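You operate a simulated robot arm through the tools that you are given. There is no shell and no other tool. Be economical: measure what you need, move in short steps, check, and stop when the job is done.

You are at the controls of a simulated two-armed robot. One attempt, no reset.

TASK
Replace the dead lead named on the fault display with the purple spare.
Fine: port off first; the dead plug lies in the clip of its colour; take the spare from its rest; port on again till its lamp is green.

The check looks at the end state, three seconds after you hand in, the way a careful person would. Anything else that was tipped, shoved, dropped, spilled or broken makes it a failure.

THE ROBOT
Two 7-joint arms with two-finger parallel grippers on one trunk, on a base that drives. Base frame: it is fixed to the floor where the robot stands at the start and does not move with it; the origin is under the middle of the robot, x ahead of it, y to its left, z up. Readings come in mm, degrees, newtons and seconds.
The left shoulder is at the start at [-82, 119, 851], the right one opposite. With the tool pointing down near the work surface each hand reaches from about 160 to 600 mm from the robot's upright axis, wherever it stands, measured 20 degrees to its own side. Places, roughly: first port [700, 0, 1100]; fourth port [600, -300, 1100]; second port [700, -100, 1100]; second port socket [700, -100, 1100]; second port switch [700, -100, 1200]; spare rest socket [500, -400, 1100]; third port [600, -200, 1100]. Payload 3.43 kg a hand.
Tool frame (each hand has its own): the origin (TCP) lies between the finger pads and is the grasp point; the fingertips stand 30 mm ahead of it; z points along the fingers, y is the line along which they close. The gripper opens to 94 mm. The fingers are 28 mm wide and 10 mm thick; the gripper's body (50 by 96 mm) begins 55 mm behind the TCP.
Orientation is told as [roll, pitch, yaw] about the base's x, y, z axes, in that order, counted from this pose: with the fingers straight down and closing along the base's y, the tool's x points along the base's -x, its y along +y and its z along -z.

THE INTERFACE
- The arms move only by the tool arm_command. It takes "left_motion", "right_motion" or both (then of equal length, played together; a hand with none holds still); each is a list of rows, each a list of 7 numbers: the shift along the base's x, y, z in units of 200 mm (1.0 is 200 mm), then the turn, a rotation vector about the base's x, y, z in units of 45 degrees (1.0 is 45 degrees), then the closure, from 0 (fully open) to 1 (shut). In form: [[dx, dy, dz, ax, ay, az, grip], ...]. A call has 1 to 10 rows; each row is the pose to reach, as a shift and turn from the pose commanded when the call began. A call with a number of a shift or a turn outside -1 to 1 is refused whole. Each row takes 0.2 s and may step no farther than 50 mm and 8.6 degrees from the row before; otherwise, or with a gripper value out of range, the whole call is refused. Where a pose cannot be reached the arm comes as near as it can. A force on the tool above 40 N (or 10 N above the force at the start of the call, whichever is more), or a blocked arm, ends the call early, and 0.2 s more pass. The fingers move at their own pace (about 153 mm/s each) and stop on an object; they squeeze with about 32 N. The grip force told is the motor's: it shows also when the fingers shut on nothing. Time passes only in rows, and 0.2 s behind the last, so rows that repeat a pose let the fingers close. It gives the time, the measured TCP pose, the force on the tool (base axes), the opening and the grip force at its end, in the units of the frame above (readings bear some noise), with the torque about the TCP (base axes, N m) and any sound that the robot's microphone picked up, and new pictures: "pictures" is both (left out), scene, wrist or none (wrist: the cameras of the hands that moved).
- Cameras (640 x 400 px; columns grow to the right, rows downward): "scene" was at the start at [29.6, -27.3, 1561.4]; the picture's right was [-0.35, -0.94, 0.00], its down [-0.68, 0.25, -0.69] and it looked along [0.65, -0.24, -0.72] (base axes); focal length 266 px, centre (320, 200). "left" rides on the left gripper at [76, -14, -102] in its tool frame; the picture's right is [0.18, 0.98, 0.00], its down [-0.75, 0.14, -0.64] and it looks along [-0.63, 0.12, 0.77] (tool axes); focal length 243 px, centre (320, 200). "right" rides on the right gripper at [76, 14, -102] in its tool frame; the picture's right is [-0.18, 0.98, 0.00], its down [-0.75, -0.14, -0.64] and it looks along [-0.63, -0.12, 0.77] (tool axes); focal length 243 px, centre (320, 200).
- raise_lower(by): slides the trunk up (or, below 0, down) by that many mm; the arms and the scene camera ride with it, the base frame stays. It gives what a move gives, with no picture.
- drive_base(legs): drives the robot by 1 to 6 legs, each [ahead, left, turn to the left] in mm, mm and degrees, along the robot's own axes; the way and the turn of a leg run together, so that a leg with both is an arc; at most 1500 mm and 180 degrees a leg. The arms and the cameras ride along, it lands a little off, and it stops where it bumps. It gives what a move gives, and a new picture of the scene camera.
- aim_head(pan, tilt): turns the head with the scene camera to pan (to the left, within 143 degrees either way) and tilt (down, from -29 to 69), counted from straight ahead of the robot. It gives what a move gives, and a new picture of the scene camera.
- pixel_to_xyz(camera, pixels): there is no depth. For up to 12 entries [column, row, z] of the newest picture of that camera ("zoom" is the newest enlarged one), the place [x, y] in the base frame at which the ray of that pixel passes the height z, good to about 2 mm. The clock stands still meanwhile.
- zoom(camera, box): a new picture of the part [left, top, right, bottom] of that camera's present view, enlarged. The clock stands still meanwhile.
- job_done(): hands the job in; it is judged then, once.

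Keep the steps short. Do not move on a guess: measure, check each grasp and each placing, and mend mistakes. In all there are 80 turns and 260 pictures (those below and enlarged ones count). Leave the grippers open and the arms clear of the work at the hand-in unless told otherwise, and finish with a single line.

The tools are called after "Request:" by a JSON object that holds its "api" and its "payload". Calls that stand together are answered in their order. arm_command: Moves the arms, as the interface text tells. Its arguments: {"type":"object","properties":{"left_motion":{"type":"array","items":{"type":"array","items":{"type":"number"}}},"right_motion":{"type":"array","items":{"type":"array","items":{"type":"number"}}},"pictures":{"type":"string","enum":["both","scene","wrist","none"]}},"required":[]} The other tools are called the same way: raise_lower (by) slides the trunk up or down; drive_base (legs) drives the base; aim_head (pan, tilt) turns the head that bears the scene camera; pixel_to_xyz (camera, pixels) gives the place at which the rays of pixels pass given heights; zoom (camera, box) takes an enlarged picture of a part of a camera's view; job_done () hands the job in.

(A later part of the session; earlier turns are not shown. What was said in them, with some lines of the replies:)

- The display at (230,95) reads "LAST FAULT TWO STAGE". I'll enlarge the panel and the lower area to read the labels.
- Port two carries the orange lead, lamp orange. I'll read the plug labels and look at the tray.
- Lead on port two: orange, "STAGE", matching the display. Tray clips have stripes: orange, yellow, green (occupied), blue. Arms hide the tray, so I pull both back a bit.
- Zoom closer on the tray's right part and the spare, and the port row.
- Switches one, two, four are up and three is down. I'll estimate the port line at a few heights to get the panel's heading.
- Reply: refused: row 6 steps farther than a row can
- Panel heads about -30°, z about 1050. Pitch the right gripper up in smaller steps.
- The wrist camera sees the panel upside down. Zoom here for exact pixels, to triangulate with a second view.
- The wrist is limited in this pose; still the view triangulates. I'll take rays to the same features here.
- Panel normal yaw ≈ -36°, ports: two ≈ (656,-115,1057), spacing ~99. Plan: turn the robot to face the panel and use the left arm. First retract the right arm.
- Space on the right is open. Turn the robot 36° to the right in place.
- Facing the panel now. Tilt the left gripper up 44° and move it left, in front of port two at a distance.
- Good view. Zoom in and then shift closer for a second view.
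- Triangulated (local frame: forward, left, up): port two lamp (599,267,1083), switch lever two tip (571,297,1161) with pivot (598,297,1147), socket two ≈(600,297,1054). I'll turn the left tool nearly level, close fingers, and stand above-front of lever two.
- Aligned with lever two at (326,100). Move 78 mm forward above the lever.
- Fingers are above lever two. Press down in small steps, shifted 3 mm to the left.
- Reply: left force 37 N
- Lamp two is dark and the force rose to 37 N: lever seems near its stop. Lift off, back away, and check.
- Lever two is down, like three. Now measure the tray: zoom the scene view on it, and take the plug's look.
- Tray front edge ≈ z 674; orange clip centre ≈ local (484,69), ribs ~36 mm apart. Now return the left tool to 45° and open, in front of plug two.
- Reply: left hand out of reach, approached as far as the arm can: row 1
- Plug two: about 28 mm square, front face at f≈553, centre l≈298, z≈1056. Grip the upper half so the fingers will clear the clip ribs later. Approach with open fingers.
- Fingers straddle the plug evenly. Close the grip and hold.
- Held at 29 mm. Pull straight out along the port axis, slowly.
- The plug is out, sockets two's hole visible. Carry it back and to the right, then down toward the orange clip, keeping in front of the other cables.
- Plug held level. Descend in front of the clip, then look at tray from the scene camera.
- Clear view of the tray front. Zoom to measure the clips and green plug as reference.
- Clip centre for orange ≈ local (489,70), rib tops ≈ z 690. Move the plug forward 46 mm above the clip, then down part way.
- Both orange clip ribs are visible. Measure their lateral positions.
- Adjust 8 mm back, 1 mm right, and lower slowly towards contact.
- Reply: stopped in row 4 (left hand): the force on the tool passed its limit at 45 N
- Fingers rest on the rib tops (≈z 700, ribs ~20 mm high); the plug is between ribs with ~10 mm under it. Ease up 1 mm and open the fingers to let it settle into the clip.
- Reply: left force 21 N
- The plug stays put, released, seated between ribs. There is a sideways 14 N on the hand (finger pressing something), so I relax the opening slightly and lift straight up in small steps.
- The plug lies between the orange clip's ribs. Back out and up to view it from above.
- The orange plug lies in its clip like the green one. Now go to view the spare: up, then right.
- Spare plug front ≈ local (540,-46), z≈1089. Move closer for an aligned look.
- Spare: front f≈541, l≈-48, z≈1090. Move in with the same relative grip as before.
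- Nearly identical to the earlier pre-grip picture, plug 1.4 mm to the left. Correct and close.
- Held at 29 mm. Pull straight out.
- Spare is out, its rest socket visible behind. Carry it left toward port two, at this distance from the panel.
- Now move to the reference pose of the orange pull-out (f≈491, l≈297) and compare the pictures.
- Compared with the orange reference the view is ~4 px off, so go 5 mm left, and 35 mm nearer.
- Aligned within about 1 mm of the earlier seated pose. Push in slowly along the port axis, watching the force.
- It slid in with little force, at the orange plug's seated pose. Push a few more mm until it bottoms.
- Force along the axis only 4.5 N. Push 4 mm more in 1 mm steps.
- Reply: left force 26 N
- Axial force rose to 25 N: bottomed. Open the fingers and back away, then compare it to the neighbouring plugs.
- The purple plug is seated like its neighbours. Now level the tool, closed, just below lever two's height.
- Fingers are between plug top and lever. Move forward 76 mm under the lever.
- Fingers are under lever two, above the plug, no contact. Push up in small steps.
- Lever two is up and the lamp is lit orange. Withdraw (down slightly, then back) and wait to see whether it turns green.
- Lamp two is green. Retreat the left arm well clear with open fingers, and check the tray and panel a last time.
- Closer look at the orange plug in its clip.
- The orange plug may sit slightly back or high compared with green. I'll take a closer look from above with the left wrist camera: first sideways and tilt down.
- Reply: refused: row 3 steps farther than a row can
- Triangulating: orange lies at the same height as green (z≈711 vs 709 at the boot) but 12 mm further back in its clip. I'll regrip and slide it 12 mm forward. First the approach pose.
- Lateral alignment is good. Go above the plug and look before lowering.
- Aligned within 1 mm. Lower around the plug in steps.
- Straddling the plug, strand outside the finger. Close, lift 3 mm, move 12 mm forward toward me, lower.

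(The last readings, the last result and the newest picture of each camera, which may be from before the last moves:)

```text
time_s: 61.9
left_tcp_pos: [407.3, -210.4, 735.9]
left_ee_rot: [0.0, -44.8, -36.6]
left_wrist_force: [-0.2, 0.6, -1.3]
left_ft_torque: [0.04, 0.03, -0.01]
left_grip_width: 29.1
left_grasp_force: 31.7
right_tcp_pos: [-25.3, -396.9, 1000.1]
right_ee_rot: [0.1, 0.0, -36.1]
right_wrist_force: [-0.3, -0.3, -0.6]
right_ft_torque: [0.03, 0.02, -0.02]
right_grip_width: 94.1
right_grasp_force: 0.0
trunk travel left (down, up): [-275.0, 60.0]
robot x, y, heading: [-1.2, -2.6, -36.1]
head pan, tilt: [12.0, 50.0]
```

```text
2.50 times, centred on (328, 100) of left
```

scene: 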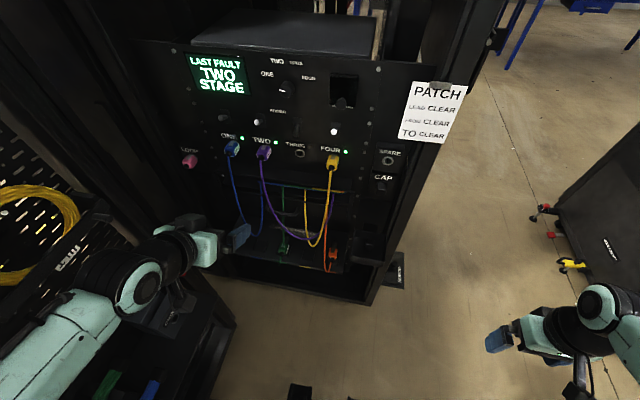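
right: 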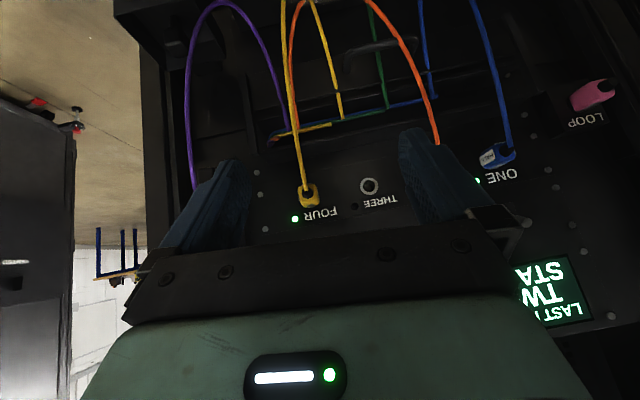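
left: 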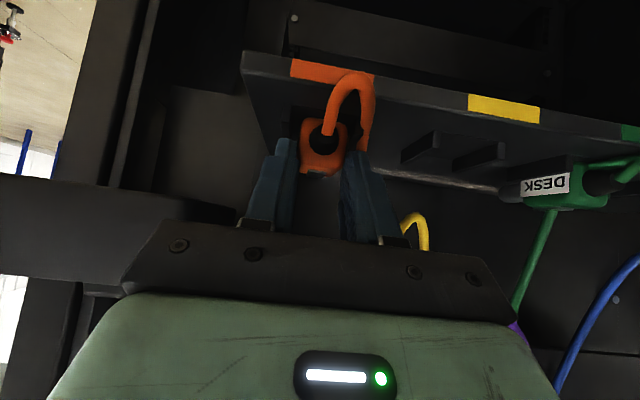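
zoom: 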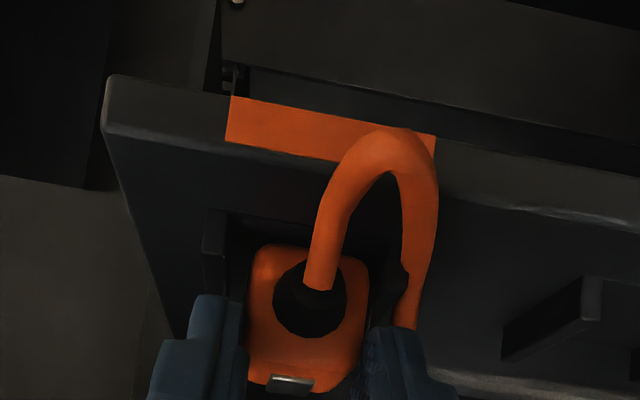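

Same height as when it rested. Release gently to 38 mm, lift, and retreat.

Request:
{"api": "arm_command", "payload": {"left_motion": [[0, 0, -0.005, 0, 0, 0, 1], [0, 0, -0.005, 0, 0, 0, 0.62], [0, 0, -0.005, 0, 0, 0, 0.6], [0, 0, 0.04, 0, 0, 0, 0.6], [0, 0, 0.12, 0, 0, 0, 0.6], [-0.05, 0.037, 0.25, 0, 0, 0, 0.6], [-0.15, 0.11, 0.4, 0, 0, 0, 0.6], [-0.25, 0.18, 0.6, 0, 0, 0, 0.6], [-0.4, 0.3, 0.75, 0, 0, 0, 0.4]], "pictures": "both"}}

Request:
{"api": "zoom", "payload": {"camera": "scene", "box": [265, 220, 377, 290]}}

```text
time_s: 63.9
left_tcp_pos: [322.3, -153.7, 884.7]
left_ee_rot: [0.0, -44.8, -36.8]
left_wrist_force: [-0.1, -0.1, 0.2]
left_ft_torque: [0.0, -0.04, 0.01]
left_grip_width: 56.1
left_grasp_force: 0.1
right_tcp_pos: [-25.2, -397.3, 1001.0]
right_ee_rot: [0.0, -0.1, -36.1]
right_wrist_force: [-0.6, -0.4, 0.1]
right_ft_torque: [0.0, 0.0, -0.03]
right_grip_width: 93.8
right_grasp_force: 0.1
trunk travel left (down, up): [-275.0, 60.0]
robot x, y, heading: [1.2, 1.4, -35.9]
head pan, tilt: [12.0, 50.0]
```

scene: 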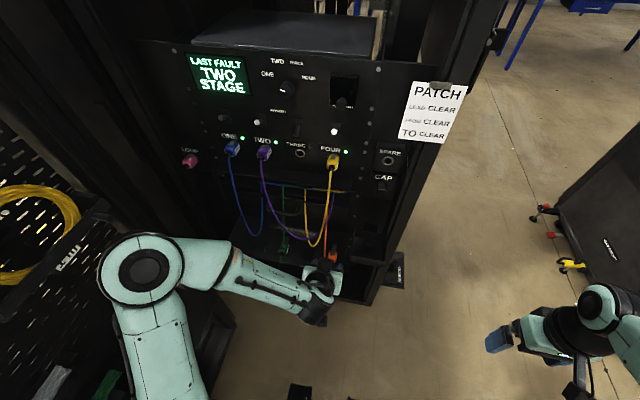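
left: 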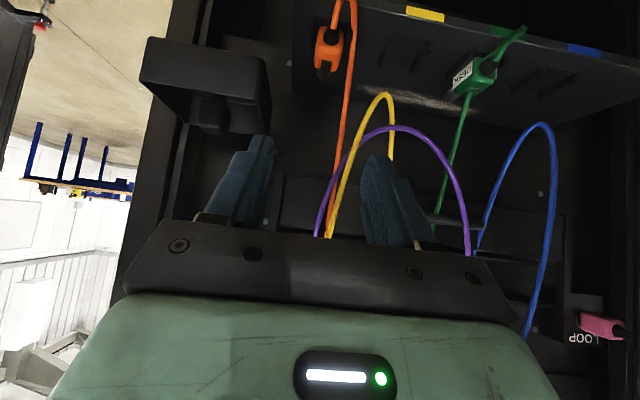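

```text
5.71 times, centred on (321, 255) of scene
```

zoom: 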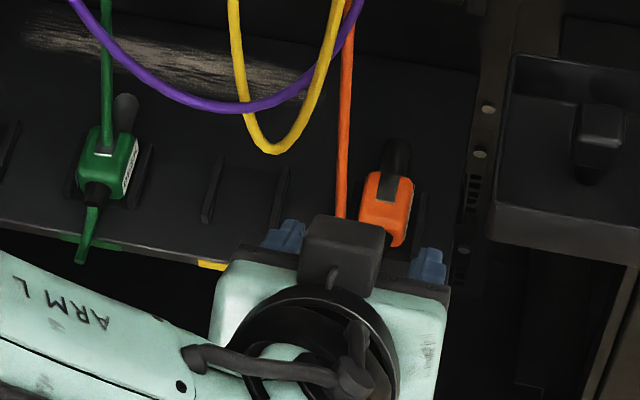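

Released in the clip. Move the arm further up and back, open fully, and take a last look.

Request:
{"api": "arm_command", "payload": {"left_motion": [[-0.05, 0.1, 0.2, 0, 0, 0, 0.2], [-0.1, 0.25, 0.38, 0, 0, 0, 0], [-0.15, 0.4, 0.55, 0, 0, 0, 0], [-0.2, 0.6, 0.7, 0, 0, 0, 0], [-0.2, 0.8, 0.8, 0, 0, 0, 0]], "pictures": "scene"}}

Request:
{"api": "zoom", "payload": {"camera": "scene", "box": [265, 230, 361, 290]}}

Request:
{"api": "zoom", "payload": {"camera": "scene", "box": [180, 90, 420, 210]}}

```text
refused: row 4 steps farther than a row can; nothing moved
```

```text
6.67 times, centred on (313, 260) of scene
```

zoom: 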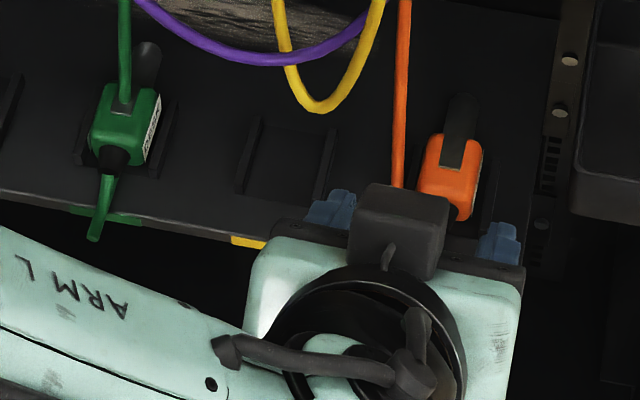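

```text
2.67 times, centred on (300, 150) of scene
```

zoom: 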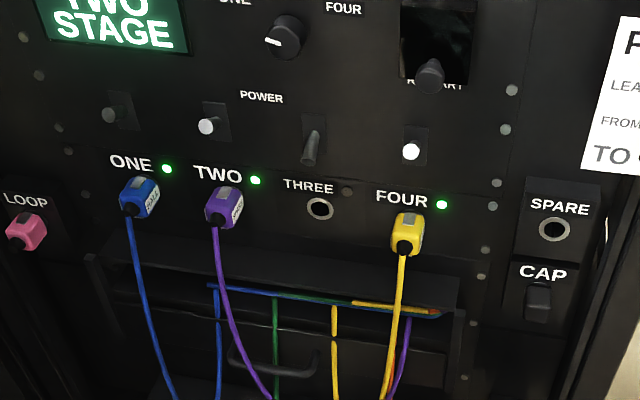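

Row step was too long; repeat with smaller ones.

Request:
{"api": "arm_command", "payload": {"left_motion": [[-0.05, 0.1, 0.18, 0, 0, 0, 0.2], [-0.1, 0.2, 0.36, 0, 0, 0, 0], [-0.15, 0.32, 0.52, 0, 0, 0, 0], [-0.2, 0.46, 0.66, 0, 0, 0, 0], [-0.2, 0.62, 0.78, 0, 0, 0, 0], [-0.2, 0.8, 0.8, 0, 0, 0, 0]], "pictures": "scene"}}

Request:
{"api": "zoom", "payload": {"camera": "scene", "box": [265, 230, 361, 290]}}

```text
time_s: 65.3
left_tcp_pos: [289.0, 7.8, 1051.5]
left_ee_rot: [-0.3, -44.8, -36.7]
left_wrist_force: [-0.2, 0.9, -0.3]
left_ft_torque: [0.0, 0.0, -0.03]
left_grip_width: 93.8
left_grasp_force: 0.0
left hand out of reach, approached as far as the arm can: row 6
right_tcp_pos: [-25.2, -397.0, 1001.0]
right_ee_rot: [-0.1, 0.0, -36.1]
right_wrist_force: [0.5, -0.2, -0.3]
right_ft_torque: [-0.02, -0.02, 0.0]
right_grip_width: 93.8
right_grasp_force: 0.0
trunk travel left (down, up): [-275.0, 60.0]
robot x, y, heading: [2.1, -0.6, -35.9]
head pan, tilt: [12.0, 50.0]
```

scene: 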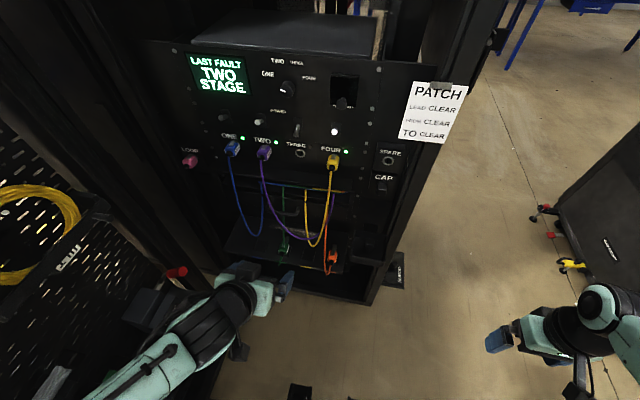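

```text
6.67 times, centred on (313, 260) of scene
```

zoom: 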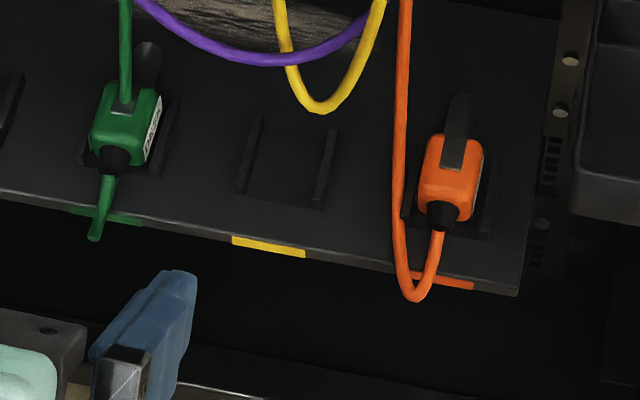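

The orange plug now sits in its clip just as the green one does. Lamps one, two and four are green, both grippers are open and clear, so I hand in.

Request:
{"api": "job_done", "payload": {}}

```text
The job is handed in.
```

The dead orange STAGE lead from port two now lies in the orange clip, the purple spare is plugged into port two, and the port is back on with a green lamp.
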